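You operate a simulated robot arm through the tools that you are given. There is no shell and no other tool.

You run a simulated robot arm. Do the job below in one go: nothing can be reset, and whatever is moved stays where it is left.

## Task
Set the film carriage to medium, shut the clip, crank on a full wrap and latch the turntable again.
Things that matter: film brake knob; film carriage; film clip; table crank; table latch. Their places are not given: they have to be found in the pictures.

Only the result counts: the job must be done as asked and must still hold three seconds after the hand-in. Knocking over, shifting, dropping, spilling or breaking anything else fails it.

## Robot
A 7-joint arm with a two-finger parallel gripper, fixed in place. Base frame: the origin is at the foot of the arm, x ahead of it, y to its left, z up. Readings come in mm, rad, newtons and seconds.
With the tool pointing down near the work surface it reaches from about 440 to 920 mm from the base axis. Its first joint turns from -2.496 to 2.496 rad. Payload 3 kg.
Tool frame: the origin (TCP) lies between the finger pads and is the grasp point; the fingertips stand 30 mm ahead of it; z points along the fingers, y is the line along which they close. The gripper opens to 94 mm. The fingers are 28 mm wide and 10 mm thick; the gripper's body (50 by 96 mm) begins 55 mm behind the TCP.
Orientation is that of the tool frame in the base frame, as a unit quaternion [x, y, z, w]. With the fingers straight down and closing along the base's y, the tool's x points along the base's -x, its y along +y and its z along -z.

## Interface
- The arm moves only by the tool apply_moves. Its argument "plan" is a list of rows, each an object of numbers (a shift or turn left out is 0, a gripper value left out holds the last): "jaw": the finger opening in mm, from 0 to 94; "x", "y", "z": the shift along the tool's x, y, z in mm; "ax", "ay", "az": the turn, a rotation vector about the tool's x, y, z in rad. In form: [{"jaw": .., "x": .., "y": .., "z": .., "ax": .., "ay": .., "az": ..}, ...]. A call has 1 to 20 rows; each row is the pose to reach, as a shift and turn from the pose commanded when the call began, along the tool's axes at that moment. Rows are played at 5 a second. More than 50 mm and 0.15 rad between two rows, or a gripper value outside its range, and nothing of the call is played. Where a pose cannot be reached the arm comes as near as it can. A force on the tool above 90 N (or 10 N above the force at the start of the call, whichever is more), or a blocked arm, ends the call early, and 0.2 s more pass. Each finger travels about 72 mm/s and halts on what it meets, pressing with about 41 N; the grip force reading is that of the motor and also rises with nothing between the fingers. The clock runs only during rows and for 0.2 s after the last one: add rows that repeat a pose to give the fingers time. The reply holds the time, the measured pose of the TCP, the force on the tool along the base axes, the opening and the grip force, in the units named above and with some noise, with the torque about the TCP (base axes, N m) and any sound that the robot's microphone picked up.
- Cameras (640 x 400 px; columns grow to the right, rows downward): "scene" is fixed at [41.9, -512.7, 1304.9]; the picture's right is [0.97, -0.24, 0.00], its down [-0.07, -0.27, -0.96] and it looks along [0.23, 0.93, -0.28] (base axes); focal length 358 px, centre (320, 200). "wrist" rides on the gripper at [76, 14, -103] in the tool frame; the picture's right is [-0.18, 0.98, 0.00], its down [-0.75, -0.14, -0.64] and it looks along [-0.63, -0.12, 0.77] (tool axes); focal length 243 px, centre (320, 200).
- camera(camera): a new picture of that camera. It takes no simulated time.
- measure_at(camera, pixels): for up to 12 pixels [column, row] of the newest picture of that camera ("zoom" is the newest enlarged one), the place [x, y, z] in the base frame of the surface seen there, good to about 3 mm, but the place of the scene camera against the robot may be out by one fixed shift of up to 25 mm in any direction. It takes no simulated time.
- zoom(camera, box): a new picture of the part [left, top, right, bottom] of that camera's present view, enlarged. It takes no simulated time.
- close_job(): hands the job in; it is judged then, once.

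Open the gripper and draw the arm clear of the work before you hand the job in, unless the task says otherwise.

The tools are called after "Request:" as name(argument=value, ...) on one line, values as JSON. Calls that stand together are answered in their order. apply_moves: Moves the arm, as the interface text tells. Its arguments: {"type":"object","properties":{"plan":{"type":"array"}},"required":["plan"]} The other tools are called the same way: camera (camera) takes a picture; measure_at (camera, pixels) gives the place of the surface under pixels of a picture; zoom (camera, box) takes an enlarged picture of a part of a camera's view; close_job () hands the job in.

At the start:

```text
clock: 0.0
position: [348.6, 283.2, 1297.1]
tool_rot: [0.0, 1.0, 0.0, 0.0]
ft_force: [1.4, -0.3, -0.4]
wrist_torque: [-0.01, 0.02, -0.04]
width: 93.9
grip_force: 0.0
```

scene: 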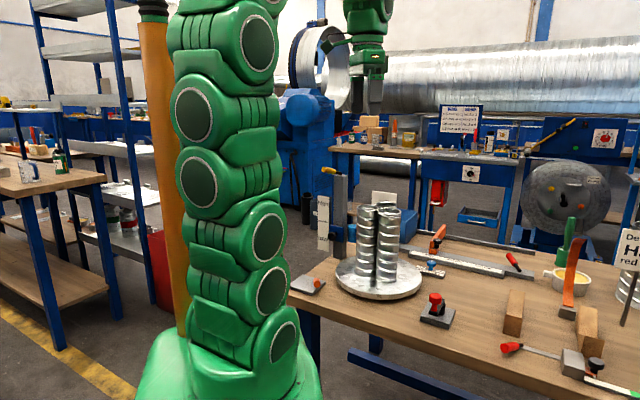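
wrist: 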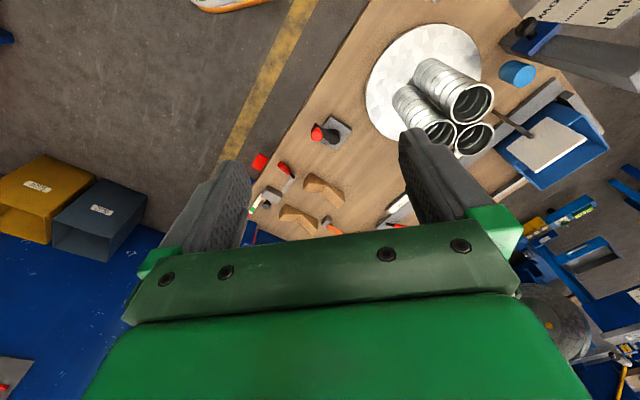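

The scene shows a turntable with cans around (380,250), a mast at (335,210), and various handles on the bench. I zoom in to identify the parts.

Request:
zoom(camera="scene", box=[280, 150, 460, 340])

Request:
zoom(camera="scene", box=[440, 200, 640, 400])

Request:
zoom(camera="scene", box=[420, 90, 640, 230])

Request:
zoom(camera="wrist", box=[240, 0, 640, 250])

```text
2.11 times, centred on (370, 245) of scene
```

zoom: 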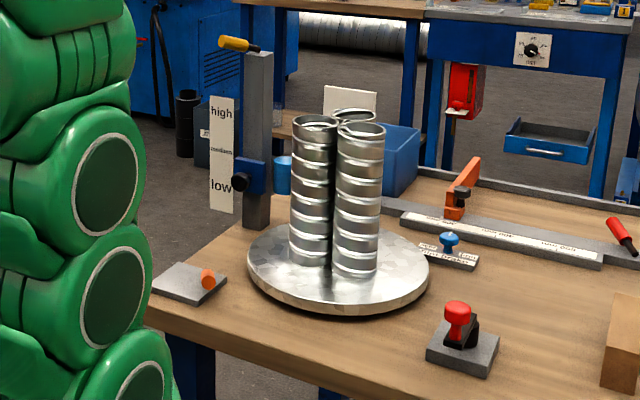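

```text
2.00 times, centred on (540, 300) of scene
```

zoom: 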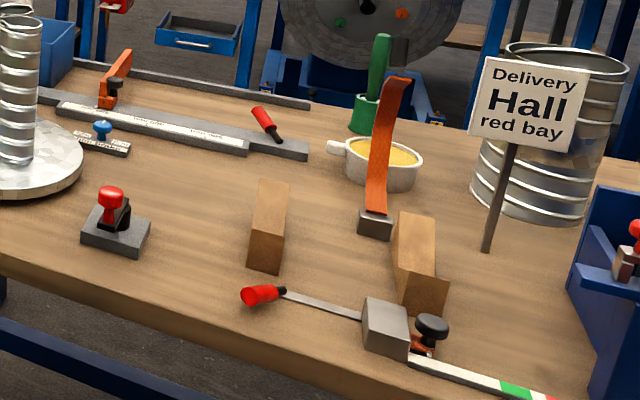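

```text
2.86 times, centred on (530, 160) of scene
```

zoom: 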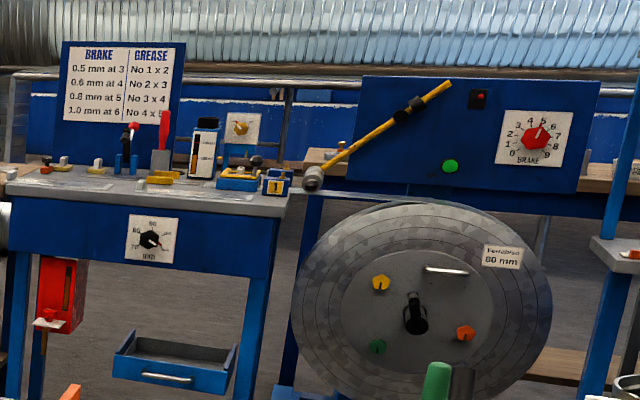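

```text
1.60 times, centred on (440, 125) of wrist
```

zoom: 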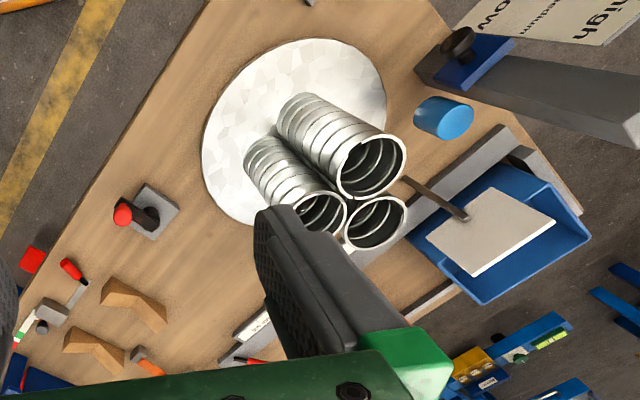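

I need finer views of each candidate: the carriage and scale near (325,210), plate at (307,285), red knob at (437,308), blue knob at (430,266), and orange lever at (438,238).

Request:
zoom(camera="scene", box=[310, 160, 370, 260])

Request:
zoom(camera="scene", box=[285, 260, 345, 300])

Request:
zoom(camera="scene", box=[400, 215, 540, 290])

Request:
zoom(camera="scene", box=[400, 280, 470, 335])

Request:
zoom(camera="scene", box=[490, 320, 640, 400])

Request:
zoom(camera="wrist", box=[500, 0, 640, 90])

Request:
zoom(camera="wrist", box=[240, 100, 400, 240])

```text
4.00 times, centred on (340, 210) of scene
```

zoom: 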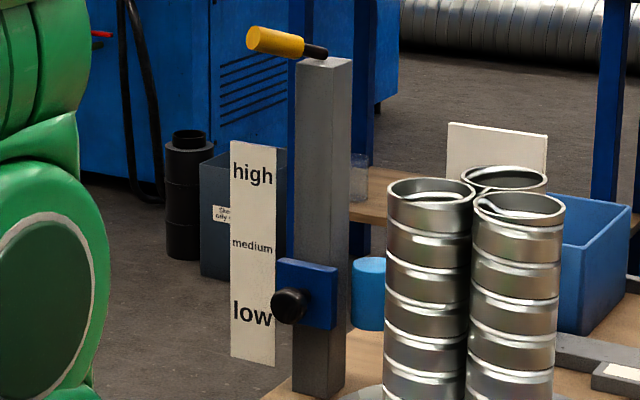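

```text
10.00 times, centred on (315, 280) of scene
```

zoom: 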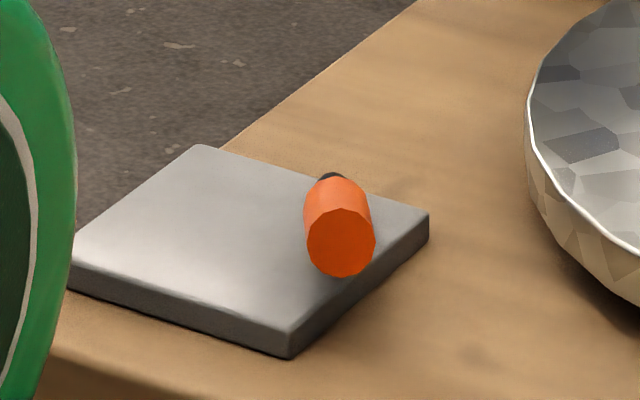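

```text
4.57 times, centred on (470, 252) of scene
```

zoom: 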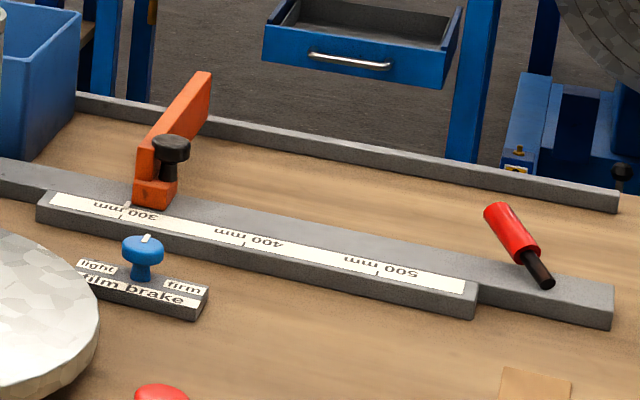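

```text
7.27 times, centred on (435, 308) of scene
```

zoom: 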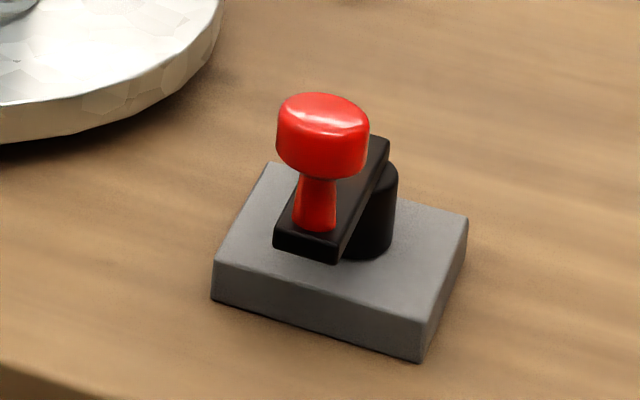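

```text
4.27 times, centred on (565, 360) of scene
```

zoom: 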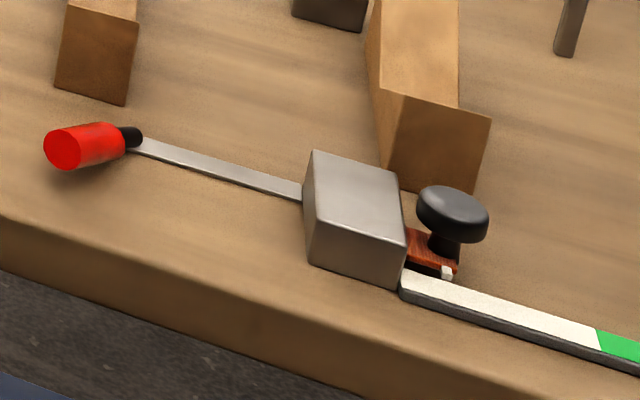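

```text
4.44 times, centred on (570, 45) of wrist
```

zoom: 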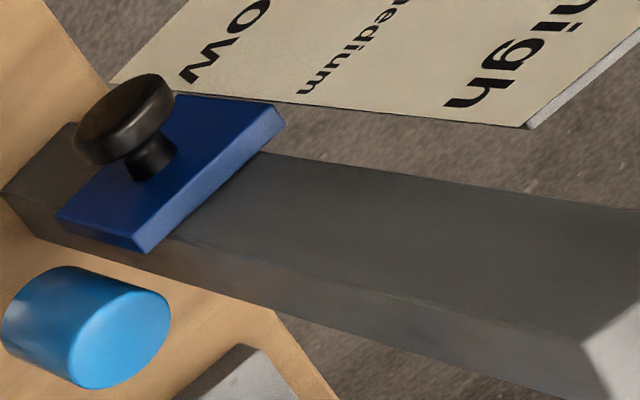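

```text
2.86 times, centred on (320, 170) of wrist
```

zoom: 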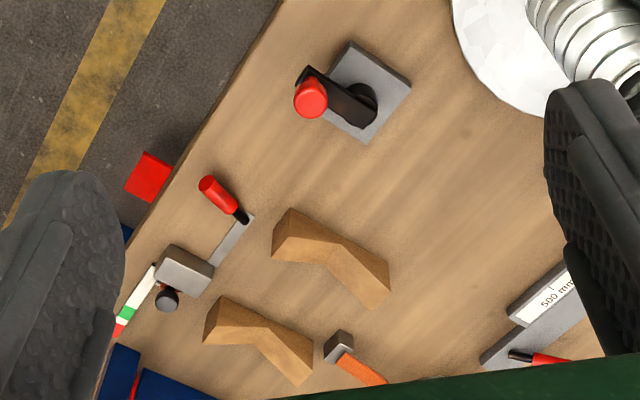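

The candidates so far are the carriage (blue block with black knob, at low), the brake knob (blue, light/firm), the red crank and the orange handle on a plate. I measure them, and also take a look at the cans and turntable rim for the clip.

Request:
measure_at(camera="scene", pixels=[[312, 236], [322, 235], [318, 283], [306, 284], [436, 297], [434, 317], [431, 268], [440, 240], [328, 170], [345, 178], [372, 243], [407, 290]])

Request:
zoom(camera="scene", box=[330, 190, 430, 305])

Request:
zoom(camera="scene", box=[410, 250, 460, 285])

Request:
zoom(camera="wrist", box=[350, 0, 640, 180])

```text
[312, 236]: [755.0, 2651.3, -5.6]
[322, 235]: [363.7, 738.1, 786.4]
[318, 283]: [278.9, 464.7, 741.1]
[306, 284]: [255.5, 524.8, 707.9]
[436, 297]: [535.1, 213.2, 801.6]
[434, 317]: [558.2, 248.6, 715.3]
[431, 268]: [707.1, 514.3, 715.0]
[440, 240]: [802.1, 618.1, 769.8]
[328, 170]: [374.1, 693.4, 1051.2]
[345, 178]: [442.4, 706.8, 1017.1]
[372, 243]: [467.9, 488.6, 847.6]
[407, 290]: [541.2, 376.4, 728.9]
```

```text
3.48 times, centred on (380, 248) of scene
```

zoom: 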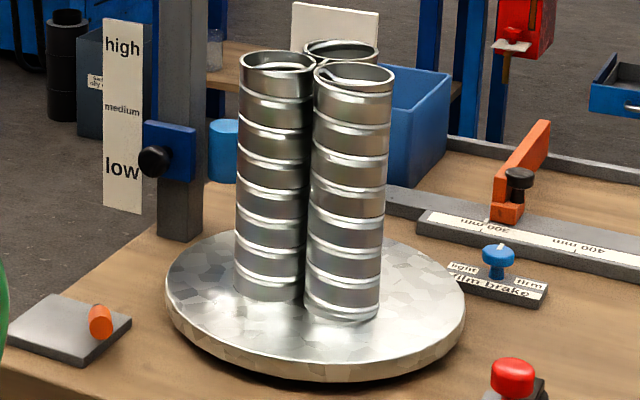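

```text
11.43 times, centred on (435, 268) of scene
```

zoom: 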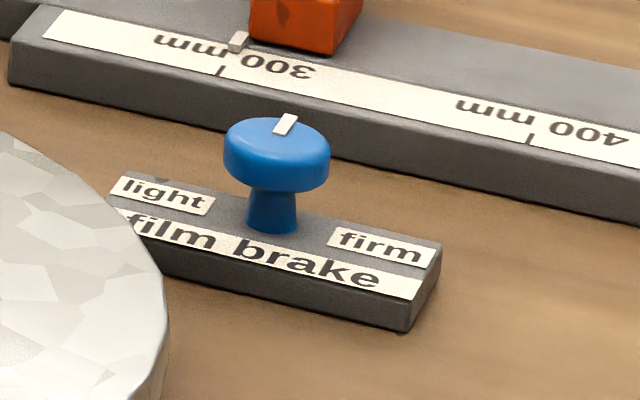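

```text
2.21 times, centred on (495, 90) of wrist
```

zoom: 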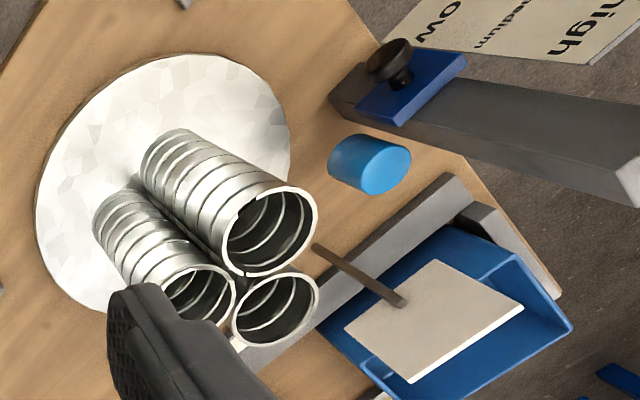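

A white sign on a stick (wrist (540,145)) turns its back to both cameras, and a blue roll stands by the mast. I measure these with the wrist camera along with the parts, for robot-accurate positions.

Request:
measure_at(camera="wrist", pixels=[[520, 148], [585, 138], [545, 120], [505, 115], [528, 25], [545, 33], [520, 75], [420, 60], [317, 131], [338, 136], [600, 60], [558, 20]])

Request:
measure_at(camera="scene", pixels=[[375, 195], [392, 197], [385, 203]])

```text
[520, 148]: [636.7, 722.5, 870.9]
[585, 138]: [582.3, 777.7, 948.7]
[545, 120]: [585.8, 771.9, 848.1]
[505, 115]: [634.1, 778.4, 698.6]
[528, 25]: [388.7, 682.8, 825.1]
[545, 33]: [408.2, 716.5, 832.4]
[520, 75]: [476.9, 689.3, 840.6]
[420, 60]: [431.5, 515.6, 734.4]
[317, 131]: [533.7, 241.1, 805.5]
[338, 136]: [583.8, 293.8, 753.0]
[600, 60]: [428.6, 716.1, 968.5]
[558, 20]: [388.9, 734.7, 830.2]
```

```text
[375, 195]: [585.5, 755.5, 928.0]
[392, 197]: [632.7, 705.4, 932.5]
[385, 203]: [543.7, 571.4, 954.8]
```

The sign plane faces away toward (+x,+y), so I fly high over the bench (z≥1240) while yawing the tool, so the wrist camera can read the sign's front later. First half of the move now.

Request:
apply_moves(plan=[{"x": -20, "y": 35, "z": 3, "az": 0.13}, {"x": -40, "y": 70, "z": 6, "az": 0.26}, {"x": -60, "y": 105, "z": 9, "az": 0.39}, {"x": -80, "y": 140, "z": 12, "az": 0.52}, {"x": -100, "y": 175, "z": 15, "az": 0.65}, {"x": -120, "y": 210, "z": 18, "az": 0.78}, {"x": -140, "y": 245, "z": 21, "az": 0.91}, {"x": -160, "y": 280, "z": 24, "az": 1.04}, {"x": -180, "y": 315, "z": 27, "az": 1.17}])

Request:
camera(camera="wrist")

Request:
camera(camera="scene")

```text
clock: 2.0
position: [496.1, 532.3, 1225.5]
tool_rot: [0.518, 0.855, 0.0, 0.0]
ft_force: [0.0, 0.5, 0.3]
wrist_torque: [-0.01, 0.02, 0.02]
width: 93.9
grip_force: 0.1
out of reach, approached as far as the arm can: row 6, 7, 8, 9
```

```text
taken
```

wrist: 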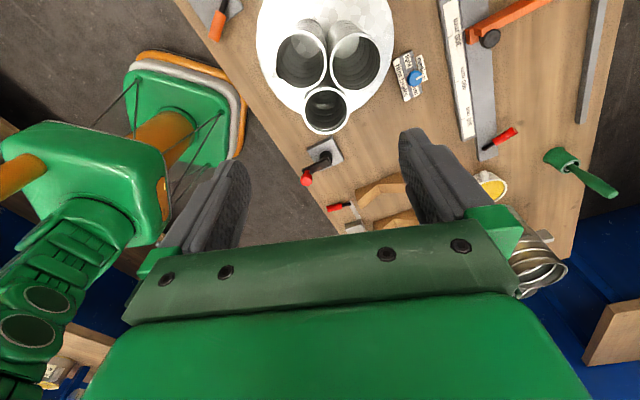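

```text
taken
```

scene: 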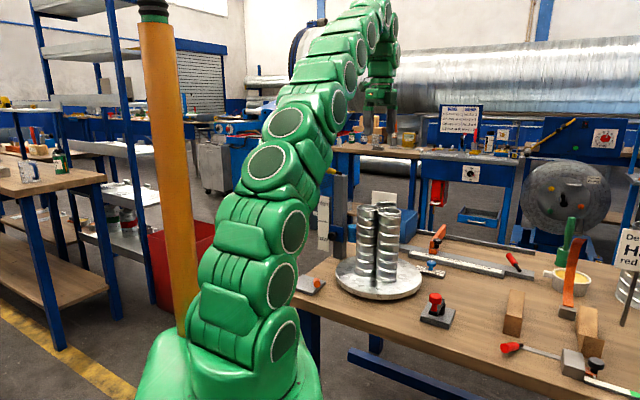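

The arm reaches its limit at this height, but the wrist camera now sees the brake (413,78), crank (320,160) and latch plate (222,15) well. I zoom in on these.

Request:
zoom(camera="wrist", box=[380, 40, 450, 110])

Request:
zoom(camera="wrist", box=[240, 0, 420, 140])

Request:
zoom(camera="wrist", box=[420, 0, 560, 160])

Request:
zoom(camera="wrist", box=[180, 0, 260, 50])

Request:
measure_at(camera="wrist", pixels=[[413, 78], [416, 76], [400, 62], [408, 98], [307, 179], [325, 160], [217, 28], [228, 10], [260, 40], [392, 40], [491, 39], [478, 30]])

```text
5.71 times, centred on (415, 75) of wrist
```

zoom: 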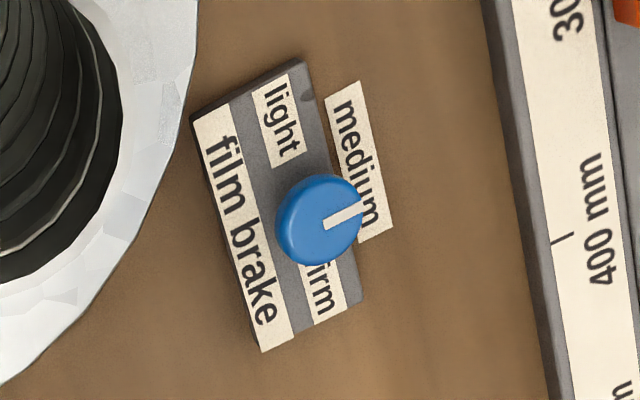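

```text
2.86 times, centred on (330, 70) of wrist
```

zoom: 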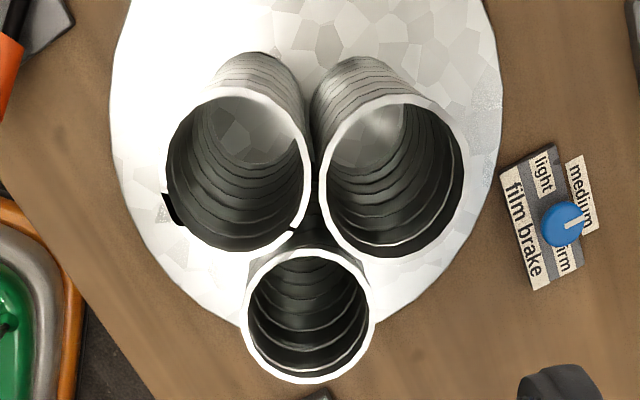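

```text
2.50 times, centred on (490, 80) of wrist
```

zoom: 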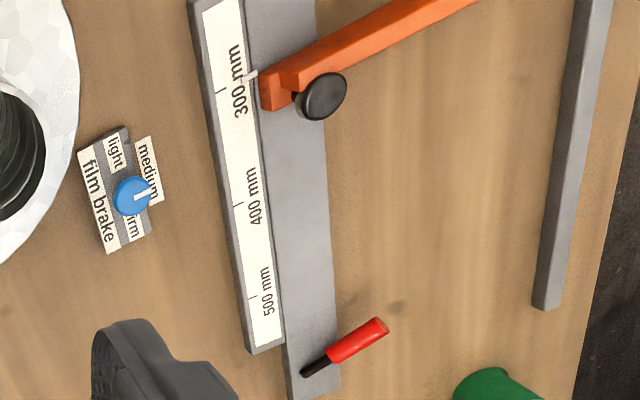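

```text
8.00 times, centred on (220, 25) of wrist
```

zoom: 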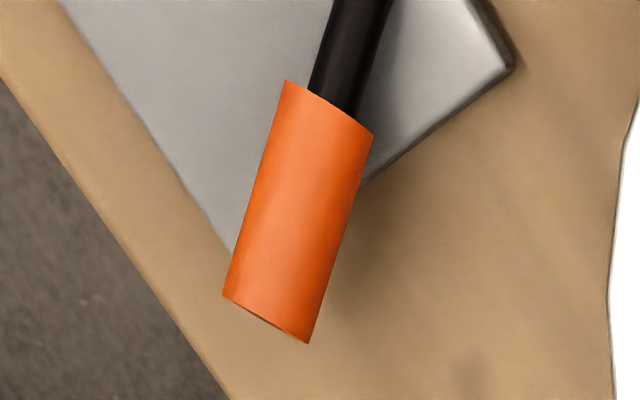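

```text
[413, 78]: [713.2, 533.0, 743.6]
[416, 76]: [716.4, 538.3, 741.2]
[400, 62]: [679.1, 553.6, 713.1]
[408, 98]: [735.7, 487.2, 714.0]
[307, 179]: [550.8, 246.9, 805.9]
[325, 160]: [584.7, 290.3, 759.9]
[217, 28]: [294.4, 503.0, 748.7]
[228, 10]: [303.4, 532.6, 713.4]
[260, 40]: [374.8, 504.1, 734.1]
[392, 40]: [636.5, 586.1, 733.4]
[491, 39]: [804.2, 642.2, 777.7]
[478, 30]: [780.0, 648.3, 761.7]
```

The brake's white pointer stands at "medium" (a third label behind it); the mast's yellow handle and a black spot on the can (wrist (300,74)) could belong to the clip. I turn back and go lower at about (330,480,1130) to look at the mast, the cans and the latch plate.

Request:
apply_moves(plan=[{"x": 2, "y": -11, "z": 6, "az": -0.14}, {"x": 4, "y": -23, "z": 13, "az": -0.28}, {"x": 6, "y": -34, "z": 19, "az": -0.42}, {"x": 8, "y": -46, "z": 25, "az": -0.56}, {"x": 10, "y": -57, "z": 32, "az": -0.7}, {"x": 12, "y": -68, "z": 38, "az": -0.84}, {"x": 14, "y": -80, "z": 44, "az": -0.98}, {"x": 16, "y": -91, "z": 51, "az": -1.12}, {"x": 18, "y": -103, "z": 57, "az": -1.26}, {"x": 20, "y": -114, "z": 63, "az": -1.4}, {"x": 22, "y": -125, "z": 70, "az": -1.54}, {"x": 24, "y": -137, "z": 76, "az": -1.68}, {"x": 27, "y": -148, "z": 82, "az": -1.82}, {"x": 29, "y": -160, "z": 89, "az": -1.96}, {"x": 31, "y": -171, "z": 95, "az": -2.1}])

Request:
camera(camera="wrist")

Request:
camera(camera="scene")

```text
clock: 5.2
position: [329.6, 481.6, 1130.9]
tool_rot: [-0.487, 0.874, 0.001, 0.001]
ft_force: [0.3, 0.4, 0.0]
wrist_torque: [-0.01, -0.03, -0.02]
width: 94.3
grip_force: 0.0
```

```text
taken
```

wrist: 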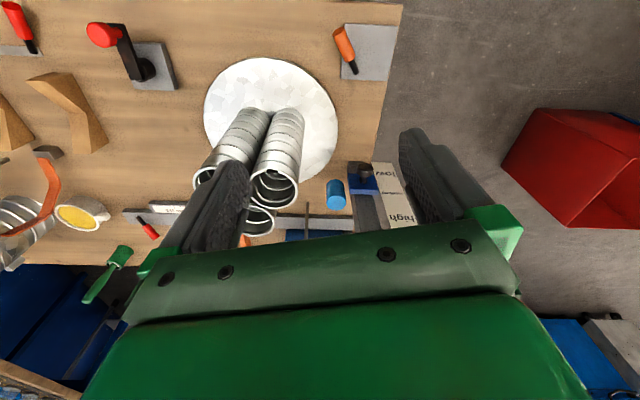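

```text
taken
```

scene: 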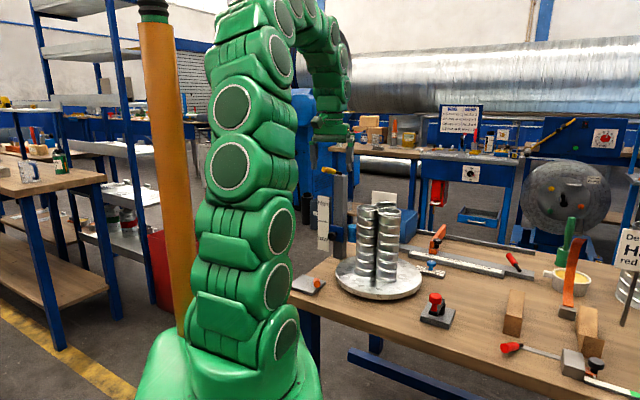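

Now I have close views of the latch plate (365,50), crank (128,55), turntable and mast (370,190). Zooming.

Request:
zoom(camera="wrist", box=[310, 10, 410, 90])

Request:
zoom(camera="wrist", box=[190, 50, 350, 240])

Request:
zoom(camera="wrist", box=[310, 140, 430, 240])

Request:
zoom(camera="wrist", box=[70, 10, 200, 100])

Request:
measure_at(camera="wrist", pixels=[[346, 45], [353, 66], [385, 60], [330, 22], [336, 190], [365, 185], [375, 205], [128, 55], [100, 35], [150, 72], [362, 168], [335, 208]])

```text
5.00 times, centred on (360, 50) of wrist
```

zoom: 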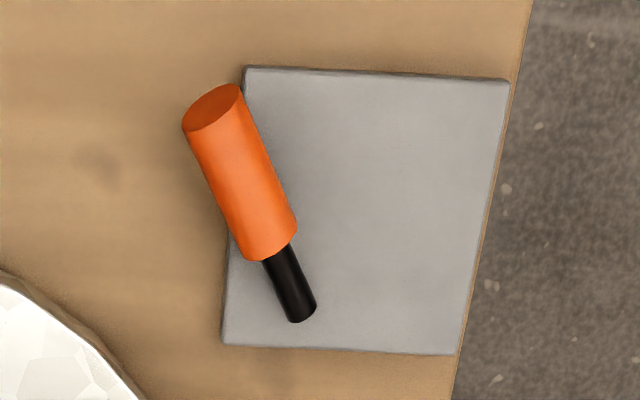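

```text
2.11 times, centred on (270, 145) of wrist
```

zoom: 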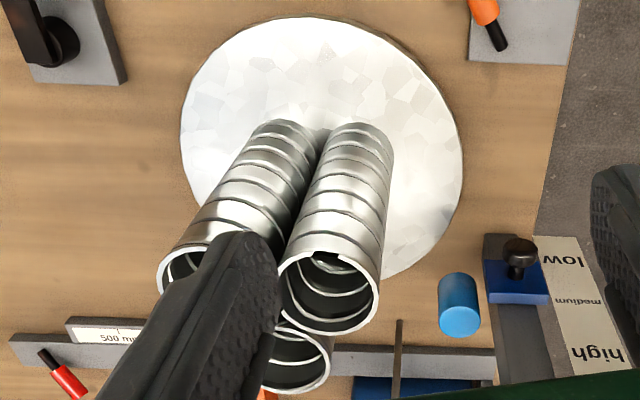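

```text
4.00 times, centred on (370, 190) of wrist
```

zoom: 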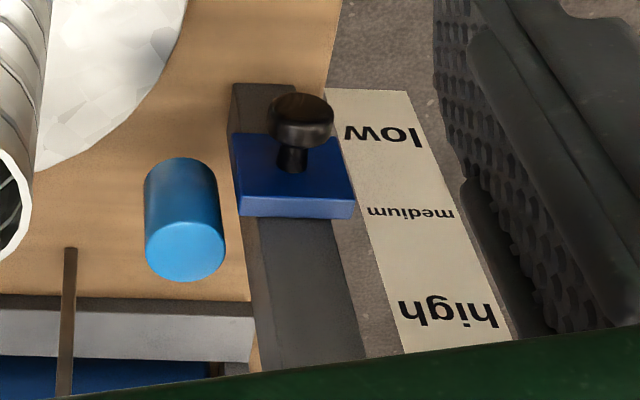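

```text
4.44 times, centred on (135, 55) of wrist
```

zoom: 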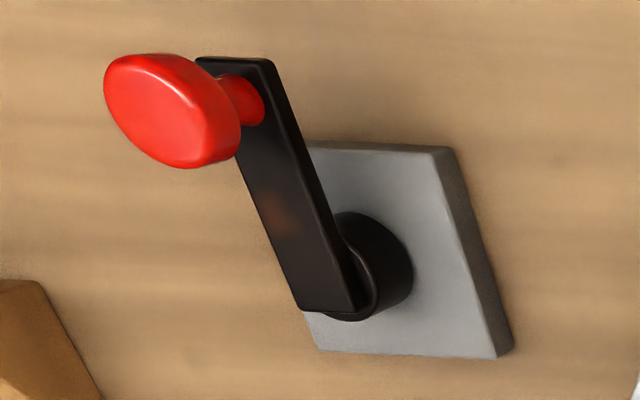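

```text
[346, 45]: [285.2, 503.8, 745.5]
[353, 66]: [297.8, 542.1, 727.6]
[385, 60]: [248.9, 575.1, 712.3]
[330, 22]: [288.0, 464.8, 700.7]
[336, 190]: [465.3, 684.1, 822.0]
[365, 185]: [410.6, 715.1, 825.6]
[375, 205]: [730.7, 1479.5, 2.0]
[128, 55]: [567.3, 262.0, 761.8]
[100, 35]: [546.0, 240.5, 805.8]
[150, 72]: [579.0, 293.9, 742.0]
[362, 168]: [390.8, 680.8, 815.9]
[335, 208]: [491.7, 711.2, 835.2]
```

The clip is probably the yellow-handled lever on top of the mast, hidden behind the gripper. I move up and closer to see the mast top.

Request:
apply_moves(plan=[{"x": -19, "y": 19, "z": -20}, {"x": -38, "y": 39, "z": -40}, {"x": -56, "y": 58, "z": -59}])

Request:
camera(camera="wrist")

Request:
zoom(camera="scene", box=[300, 140, 380, 220])

```text
clock: 6.0
position: [310.8, 561.0, 1189.7]
tool_rot: [-0.485, 0.875, -0.001, 0.0]
ft_force: [1.3, -0.2, 0.7]
wrist_torque: [0.01, 0.0, 0.01]
width: 94.0
grip_force: 0.1
```

```text
taken
```

wrist: 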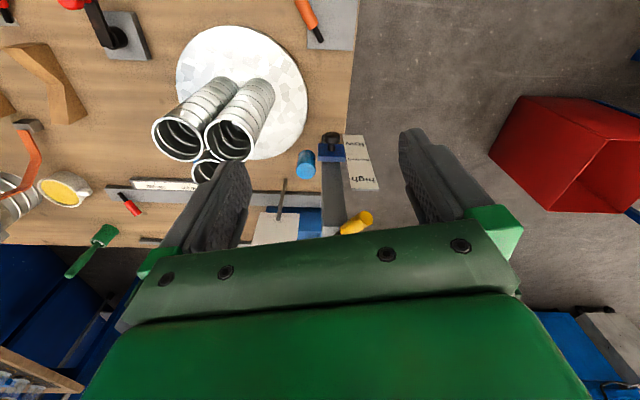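

```text
5.00 times, centred on (340, 180) of scene
```

zoom: 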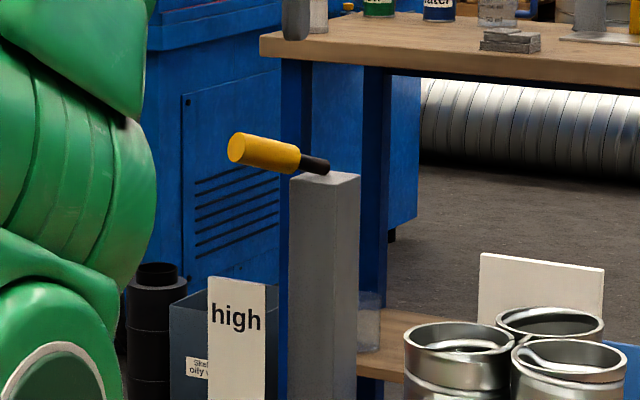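

Request:
zoom(camera="wrist", box=[300, 120, 400, 245])

Request:
zoom(camera="wrist", box=[240, 0, 360, 60])

Request:
measure_at(camera="wrist", pixels=[[348, 226], [366, 217], [330, 231], [335, 190], [308, 10], [318, 36], [320, 110], [355, 170], [357, 155], [332, 137], [176, 75], [265, 158]])

```text
3.20 times, centred on (350, 182) of wrist
```

zoom: 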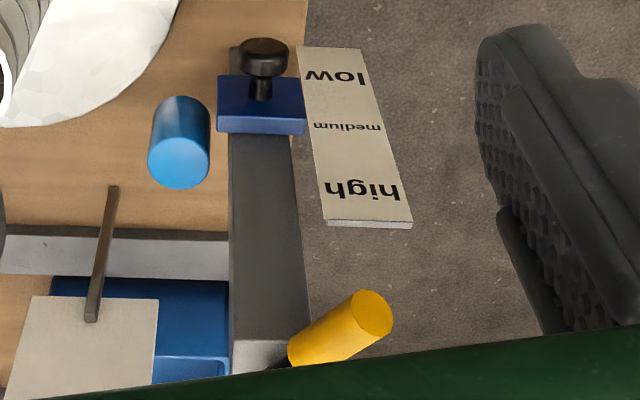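

```text
5.33 times, centred on (300, 30) of wrist
```

zoom: 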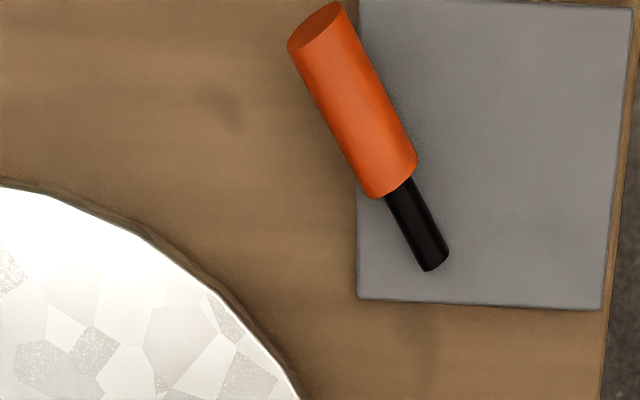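

```text
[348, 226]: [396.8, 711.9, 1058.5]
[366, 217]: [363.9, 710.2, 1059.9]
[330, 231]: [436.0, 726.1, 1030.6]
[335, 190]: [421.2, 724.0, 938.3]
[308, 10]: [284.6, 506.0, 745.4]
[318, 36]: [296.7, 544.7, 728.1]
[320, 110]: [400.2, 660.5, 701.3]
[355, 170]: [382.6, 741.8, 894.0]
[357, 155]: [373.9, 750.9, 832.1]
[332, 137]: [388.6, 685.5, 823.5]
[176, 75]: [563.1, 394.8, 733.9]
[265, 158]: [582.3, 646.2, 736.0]
```

Two similar levers: yellow on the mast top (tip near (364,710,1060)) and orange on the plate (tip near (285,505,750)). I descend over the orange one to inspect it closely.

Request:
apply_moves(plan=[{"x": 2, "y": -1, "z": 43}, {"x": 4, "y": -3, "z": 86}, {"x": 6, "y": -4, "z": 129}, {"x": 8, "y": -5, "z": 172}, {"x": 9, "y": -6, "z": 215}, {"x": 11, "y": -8, "z": 258}, {"x": 13, "y": -9, "z": 300}])

Request:
camera(camera="wrist")

Request:
zoom(camera="wrist", box=[230, 0, 420, 140])

```text
clock: 7.6
position: [309.9, 545.5, 889.8]
tool_rot: [-0.486, 0.874, 0.0, 0.0]
ft_force: [0.9, 0.0, -0.5]
wrist_torque: [0.0, 0.01, 0.02]
width: 94.1
grip_force: 0.0
```

```text
taken
```

wrist: 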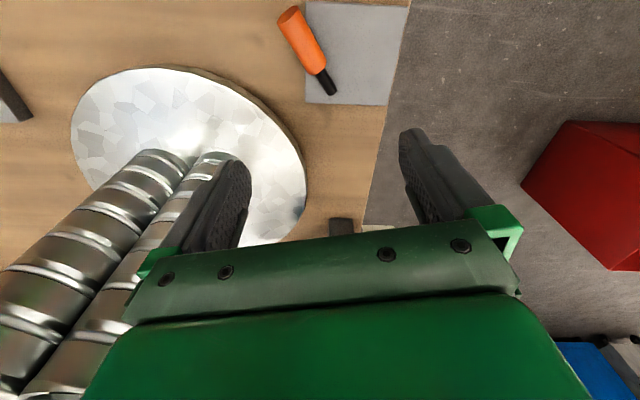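

```text
2.86 times, centred on (325, 70) of wrist
```

zoom: 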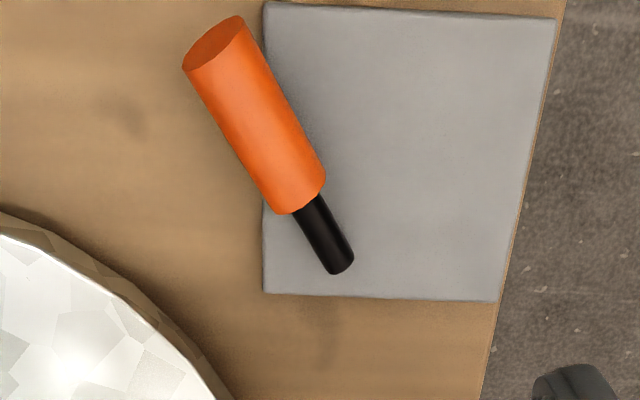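

I measure points along the orange lever and the plate.

Request:
measure_at(camera="wrist", pixels=[[293, 17], [300, 34], [308, 52], [316, 68], [325, 82], [331, 92], [307, 100], [310, 5], [396, 103], [407, 8], [345, 60], [260, 90]])

Request:
zoom(camera="wrist", box=[295, 50, 355, 110])

```text
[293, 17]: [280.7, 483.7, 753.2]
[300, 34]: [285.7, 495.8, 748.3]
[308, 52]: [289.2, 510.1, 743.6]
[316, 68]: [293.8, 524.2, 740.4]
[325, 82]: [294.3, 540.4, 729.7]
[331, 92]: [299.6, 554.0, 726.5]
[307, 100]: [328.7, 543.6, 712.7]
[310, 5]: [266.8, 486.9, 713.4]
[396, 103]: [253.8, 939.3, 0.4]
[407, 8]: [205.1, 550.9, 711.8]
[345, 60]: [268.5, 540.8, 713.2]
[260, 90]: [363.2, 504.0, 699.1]
```

```text
6.67 times, centred on (325, 80) of wrist
```

zoom: 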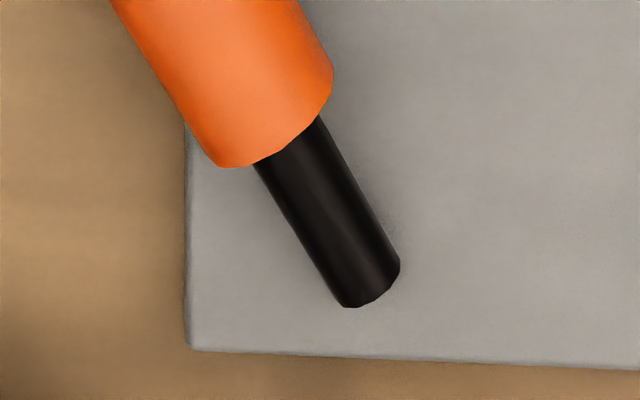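

The levers' geometry is clear. Now I measure the carriage block and scale labels' heights using a fresh scene view.

Request:
zoom(camera="scene", box=[300, 160, 380, 260])

```text
4.00 times, centred on (340, 210) of scene
```

zoom: 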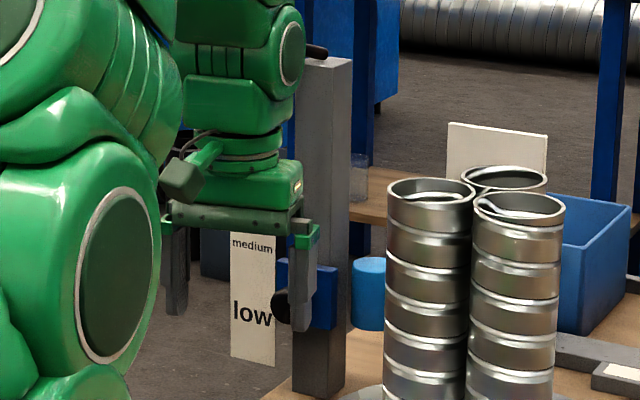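

The gripper blocks the scale here, so I back up to about (300,560,1010), where the wrist camera can see the carriage and scale between the fingers.

Request:
apply_moves(plan=[{"z": -40}, {"z": -80}, {"x": 0, "y": 8, "z": -120}])

Request:
camera(camera="wrist")

Request:
zoom(camera="wrist", box=[280, 100, 420, 240])

Request:
camera(camera="scene")

```text
clock: 8.4
position: [303.0, 547.9, 1009.8]
tool_rot: [-0.486, 0.874, -0.001, -0.001]
ft_force: [0.3, -0.8, 0.4]
wrist_torque: [-0.01, -0.02, -0.03]
width: 94.0
grip_force: 0.0
```

```text
taken
```

wrist: 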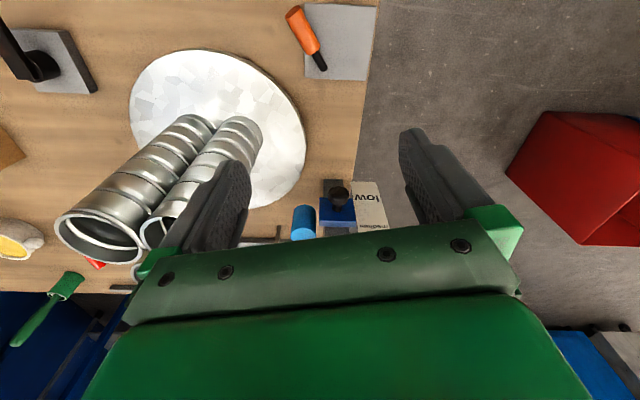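

```text
2.86 times, centred on (350, 170) of wrist
```

zoom: 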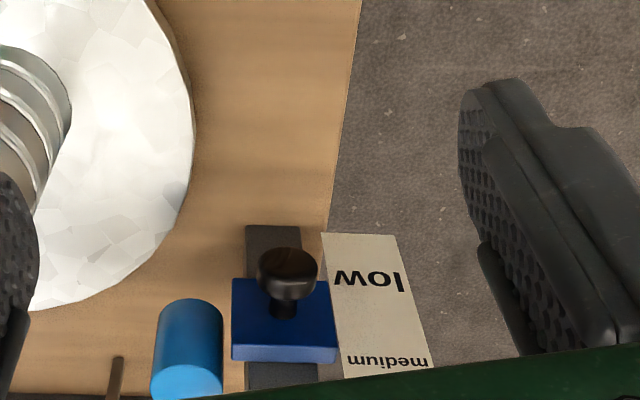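

```text
taken
```

scene: 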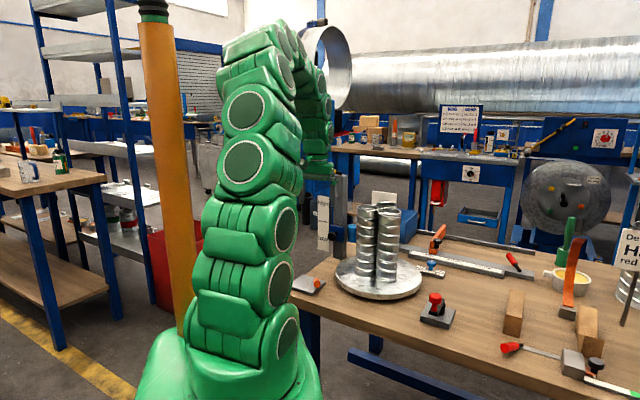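

The knob, block and scale show between the fingers (zoom (288,270), (283,330), (370,280)). I measure them.

Request:
measure_at(camera="wrist", pixels=[[338, 189], [338, 200], [332, 195], [345, 195], [320, 200], [352, 201], [320, 222], [354, 222], [322, 226], [352, 226], [365, 200], [372, 227]])

Request:
measure_at(camera="scene", pixels=[[323, 238], [323, 220], [323, 203], [330, 228], [342, 229], [331, 243], [333, 227], [342, 240], [312, 236], [340, 200]])

Request:
zoom(camera="scene", box=[305, 185, 365, 265])

```text
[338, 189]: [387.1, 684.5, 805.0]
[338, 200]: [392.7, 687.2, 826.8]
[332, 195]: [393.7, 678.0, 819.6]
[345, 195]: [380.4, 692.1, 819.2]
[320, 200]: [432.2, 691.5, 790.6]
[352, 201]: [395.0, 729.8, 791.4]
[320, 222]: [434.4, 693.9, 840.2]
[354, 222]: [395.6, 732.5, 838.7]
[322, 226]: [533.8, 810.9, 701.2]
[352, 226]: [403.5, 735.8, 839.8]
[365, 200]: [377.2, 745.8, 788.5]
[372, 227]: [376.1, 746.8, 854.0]
```

```text
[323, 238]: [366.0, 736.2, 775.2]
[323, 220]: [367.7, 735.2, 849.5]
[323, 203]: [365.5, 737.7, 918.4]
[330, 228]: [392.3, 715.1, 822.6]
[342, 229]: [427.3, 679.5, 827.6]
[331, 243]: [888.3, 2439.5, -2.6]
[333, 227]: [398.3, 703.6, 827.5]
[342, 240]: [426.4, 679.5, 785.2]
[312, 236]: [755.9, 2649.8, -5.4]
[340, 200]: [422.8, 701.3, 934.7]
```

```text
5.00 times, centred on (335, 225) of scene
```

zoom: 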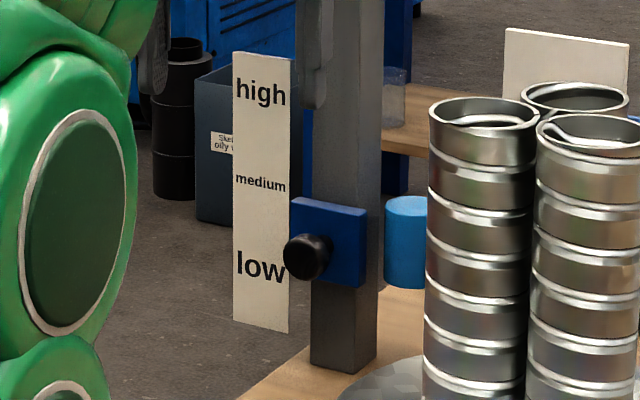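

Block centre is at z≈815 with labels at low≈781, medium≈851 and high≈921, so it must rise about 36 mm. The yellow lever overhangs from above, so I'll approach the knob horizontally: first align the yaw and move to a staging place in front of it.

Request:
apply_moves(plan=[{"x": -12, "y": 7, "z": 27, "az": 0.06}, {"x": -24, "y": 14, "z": 55, "az": 0.12}, {"x": -36, "y": 21, "z": 82, "az": 0.18}, {"x": -48, "y": 28, "z": 110, "az": 0.241}])

```text
clock: 9.4
position: [304.8, 605.6, 901.8]
tool_rot: [-0.377, 0.926, 0.0, 0.0]
ft_force: [0.3, 0.0, 0.1]
wrist_torque: [0.06, 0.01, 0.02]
width: 94.0
grip_force: 0.0
```

Yaw is aligned; now I tilt the tool to horizontal, pointing toward the mast.

Request:
apply_moves(plan=[{"ay": -0.131}, {"ay": -0.262}, {"ay": -0.393}, {"ay": -0.524}, {"ay": -0.655}, {"ay": -0.785}, {"ay": -0.916}, {"ay": -1.047}, {"ay": -1.178}, {"ay": -1.309}, {"ay": -1.44}, {"ay": -1.571}])

Request:
camera(camera="wrist")

Request:
camera(camera="scene")

```text
clock: 12.0
position: [304.0, 605.0, 901.2]
tool_rot: [-0.267, 0.653, 0.268, 0.656]
ft_force: [0.4, 0.1, 0.5]
wrist_torque: [0.0, -0.04, 0.01]
width: 94.0
grip_force: 0.0
```

```text
taken
```

wrist: 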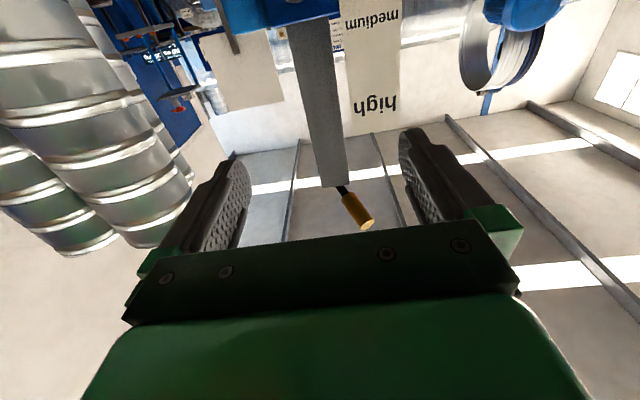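

```text
taken
```

scene: 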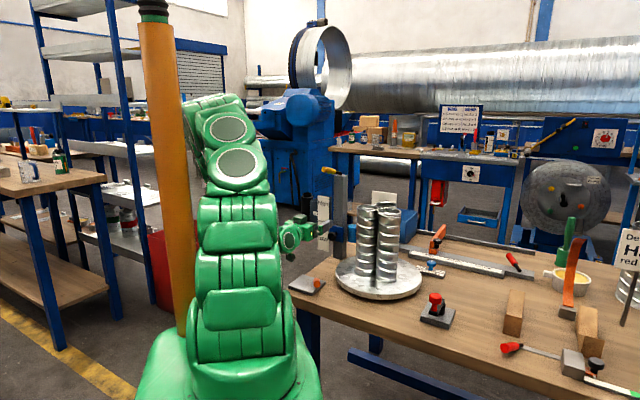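

The camera now hangs under the gripper looking up, and the wrist would run low over the orange lever. I tilt back to 45°, which gives a level view of the carriage and clears both levers.

Request:
apply_moves(plan=[{"ay": 0.131}, {"ay": 0.262}, {"ay": 0.393}, {"ay": 0.524}, {"ay": 0.655}, {"ay": 0.785}])

Request:
camera(camera="wrist")

Request:
zoom(camera="wrist", box=[250, 20, 410, 230])

```text
clock: 13.4
position: [304.4, 603.6, 899.5]
tool_rot: [-0.348, 0.856, 0.143, 0.355]
ft_force: [-0.1, 0.4, -0.1]
wrist_torque: [-0.01, -0.01, 0.01]
width: 93.9
grip_force: 0.1
```

```text
taken
```

wrist: 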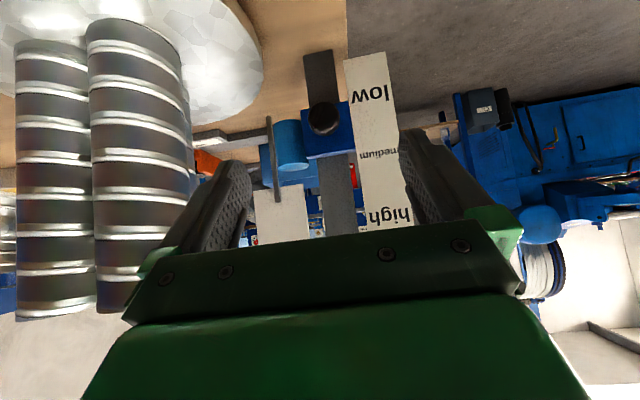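

```text
1.90 times, centred on (330, 125) of wrist
```

zoom: 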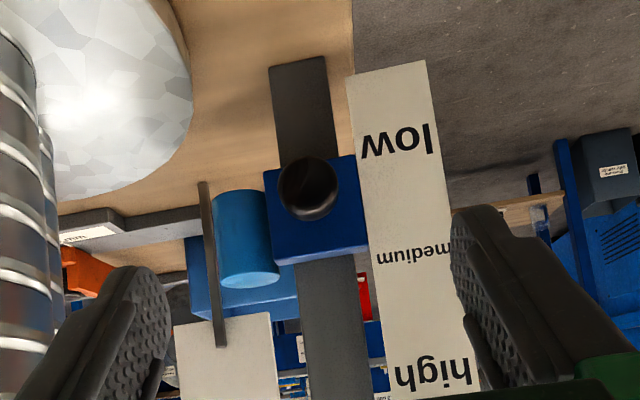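

Clear view: scale text low (398,140), medium (415,255), high (433,372) in the zoom; I measure these, the block's corners and the knob.

Request:
measure_at(camera="zoom", pixels=[[398, 140], [415, 255], [425, 368], [267, 175], [353, 160], [277, 258], [365, 245], [308, 188], [282, 192], [336, 186], [308, 160], [310, 217]])

```text
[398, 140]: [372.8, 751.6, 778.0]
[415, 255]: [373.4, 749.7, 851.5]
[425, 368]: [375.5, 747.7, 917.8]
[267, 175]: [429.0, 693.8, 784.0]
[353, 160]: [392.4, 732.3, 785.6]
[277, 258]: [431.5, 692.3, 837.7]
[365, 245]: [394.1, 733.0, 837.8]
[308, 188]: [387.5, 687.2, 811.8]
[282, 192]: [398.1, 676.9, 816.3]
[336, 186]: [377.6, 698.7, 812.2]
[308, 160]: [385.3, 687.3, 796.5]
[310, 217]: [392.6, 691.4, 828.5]
```

Medium is at z≈851 and the block centre at ≈811.5, so it goes up by 40 mm. I narrow the jaw to 46 mm and advance on the knob to just short of it.

Request:
apply_moves(plan=[{"jaw": 46, "x": -12, "y": 1.7}, {"jaw": 46, "x": -24.4, "y": 1.7, "z": 20}, {"jaw": 46, "x": -24.4, "y": 1.7, "z": 50}, {"jaw": 46, "x": -24.4, "y": 1.7, "z": 80}, {"jaw": 46, "x": -24.4, "y": 1.7, "z": 100}])

Request:
camera(camera="wrist")

Request:
zoom(camera="scene", box=[290, 170, 380, 270])

```text
clock: 14.6
position: [366.9, 666.1, 847.1]
tool_rot: [-0.349, 0.856, 0.144, 0.354]
ft_force: [0.2, 0.3, 0.3]
wrist_torque: [0.0, -0.01, -0.01]
width: 46.3
grip_force: 0.1
```

```text
taken
```

wrist: 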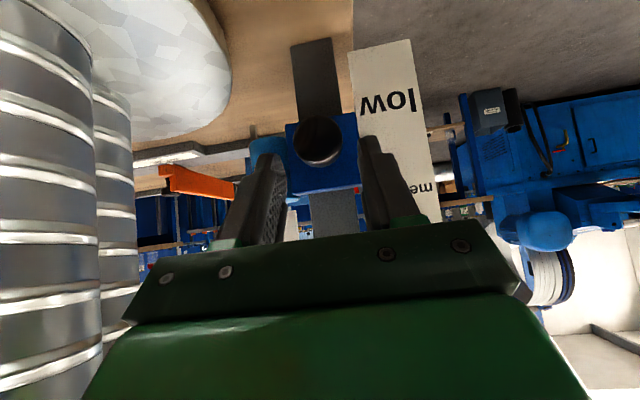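

```text
4.00 times, centred on (335, 220) of scene
```

zoom: 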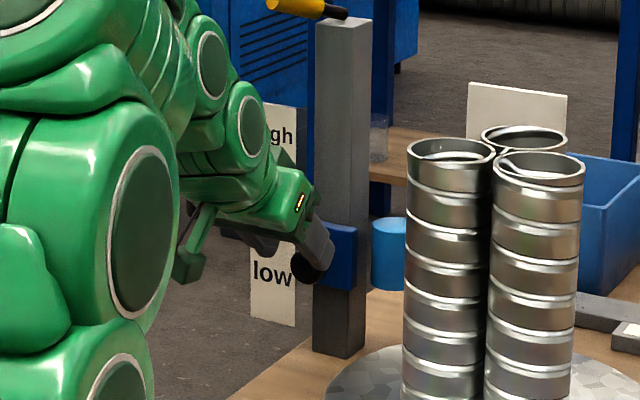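

The knob (320,142) is centred between the fingers. I advance the last 40 mm and close on it.

Request:
apply_moves(plan=[{"jaw": 46, "z": 20}, {"jaw": 46, "z": 39}, {"jaw": 10, "z": 39}, {"jaw": 10, "z": 39}, {"jaw": 10, "z": 39}, {"jaw": 10, "z": 39}])

Request:
camera(camera="wrist")

```text
clock: 16.0
position: [387.9, 685.5, 819.5]
tool_rot: [-0.347, 0.856, 0.143, 0.356]
ft_force: [27.6, -12.6, -1.2]
wrist_torque: [-0.26, -0.18, 0.15]
width: 33.2
grip_force: 44.6
```

```text
taken
```

wrist: 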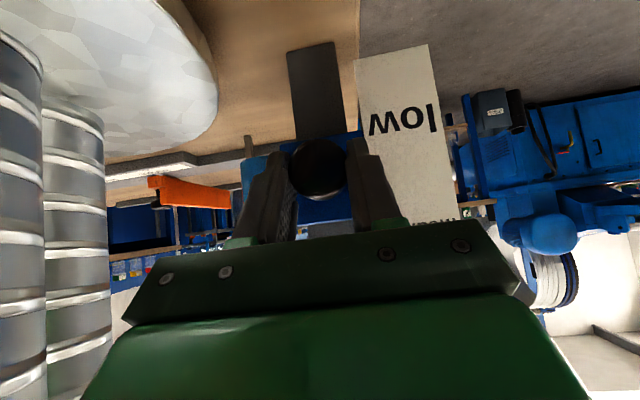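

Gripped at 33 mm. Now I lift straight up by 40 mm in small steps, easing 1 mm sideways to relieve the side load.

Request:
apply_moves(plan=[{"y": -1, "x": -3.5, "z": -3.5}, {"y": -1, "x": -7, "z": -7}, {"y": -1, "x": -10.5, "z": -10.5}, {"y": -1, "x": -14, "z": -14}, {"y": -1, "x": -17.5, "z": -17.5}, {"y": -1, "x": -21, "z": -21}, {"y": -1, "x": -24.5, "z": -24.5}, {"y": -1, "x": -28, "z": -28}, {"y": -1, "x": -28, "z": -28}])

Request:
camera(camera="wrist")

Request:
zoom(camera="scene", box=[290, 170, 380, 270])

```text
clock: 18.0
position: [387.4, 684.8, 859.5]
tool_rot: [-0.348, 0.856, 0.143, 0.354]
ft_force: [16.9, -8.0, -3.2]
wrist_torque: [-0.33, 0.04, 0.21]
width: 33.5
grip_force: 45.2
```

```text
taken
```

wrist: 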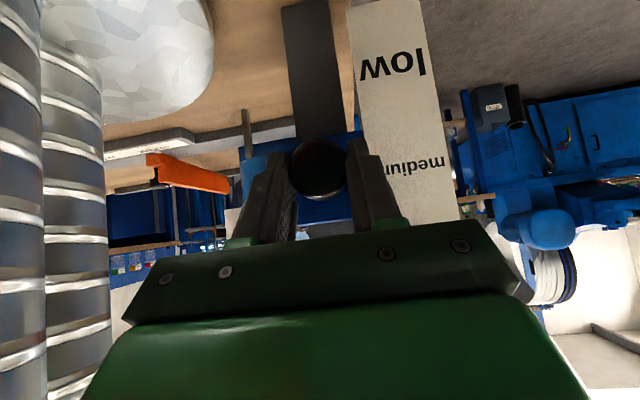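

```text
4.00 times, centred on (335, 220) of scene
```

zoom: 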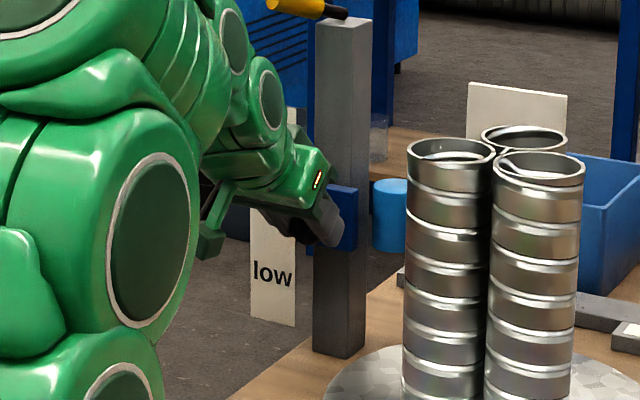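

The carriage rose along with the blue film roll. I open the jaw, back off and measure the result.

Request:
apply_moves(plan=[{"jaw": 46}, {"jaw": 46}, {"jaw": 46, "z": -40}, {"jaw": 46, "z": -80}, {"jaw": 46, "z": -120}])

Request:
zoom(camera="wrist", box=[250, 20, 410, 230])

```text
clock: 19.2
position: [326.1, 625.2, 943.9]
tool_rot: [-0.348, 0.856, 0.143, 0.355]
ft_force: [0.7, -0.1, -0.6]
wrist_torque: [-0.01, -0.01, 0.02]
width: 46.0
grip_force: 0.0
```

```text
1.90 times, centred on (330, 125) of wrist
```

zoom: 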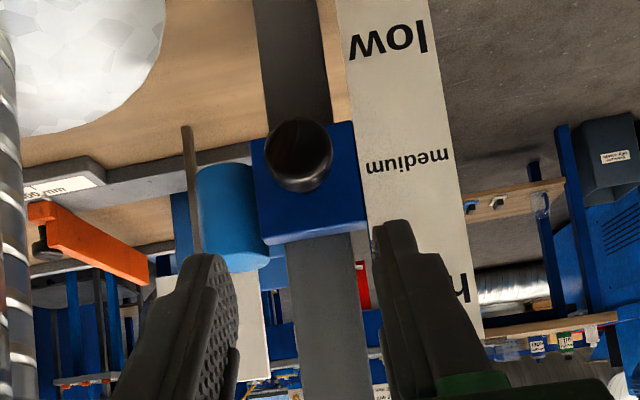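

Request:
measure_at(camera="zoom", pixels=[[400, 40], [408, 161], [255, 142], [350, 126], [268, 236], [360, 222], [299, 155], [272, 150], [330, 153], [303, 190]])

```text
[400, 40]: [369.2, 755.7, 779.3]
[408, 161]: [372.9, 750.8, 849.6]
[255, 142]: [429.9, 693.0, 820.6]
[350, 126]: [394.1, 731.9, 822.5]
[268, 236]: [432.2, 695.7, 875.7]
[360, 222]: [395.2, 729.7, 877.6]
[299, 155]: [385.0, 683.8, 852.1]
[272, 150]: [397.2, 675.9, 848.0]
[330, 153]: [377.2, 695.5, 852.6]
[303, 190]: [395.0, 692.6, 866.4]
```

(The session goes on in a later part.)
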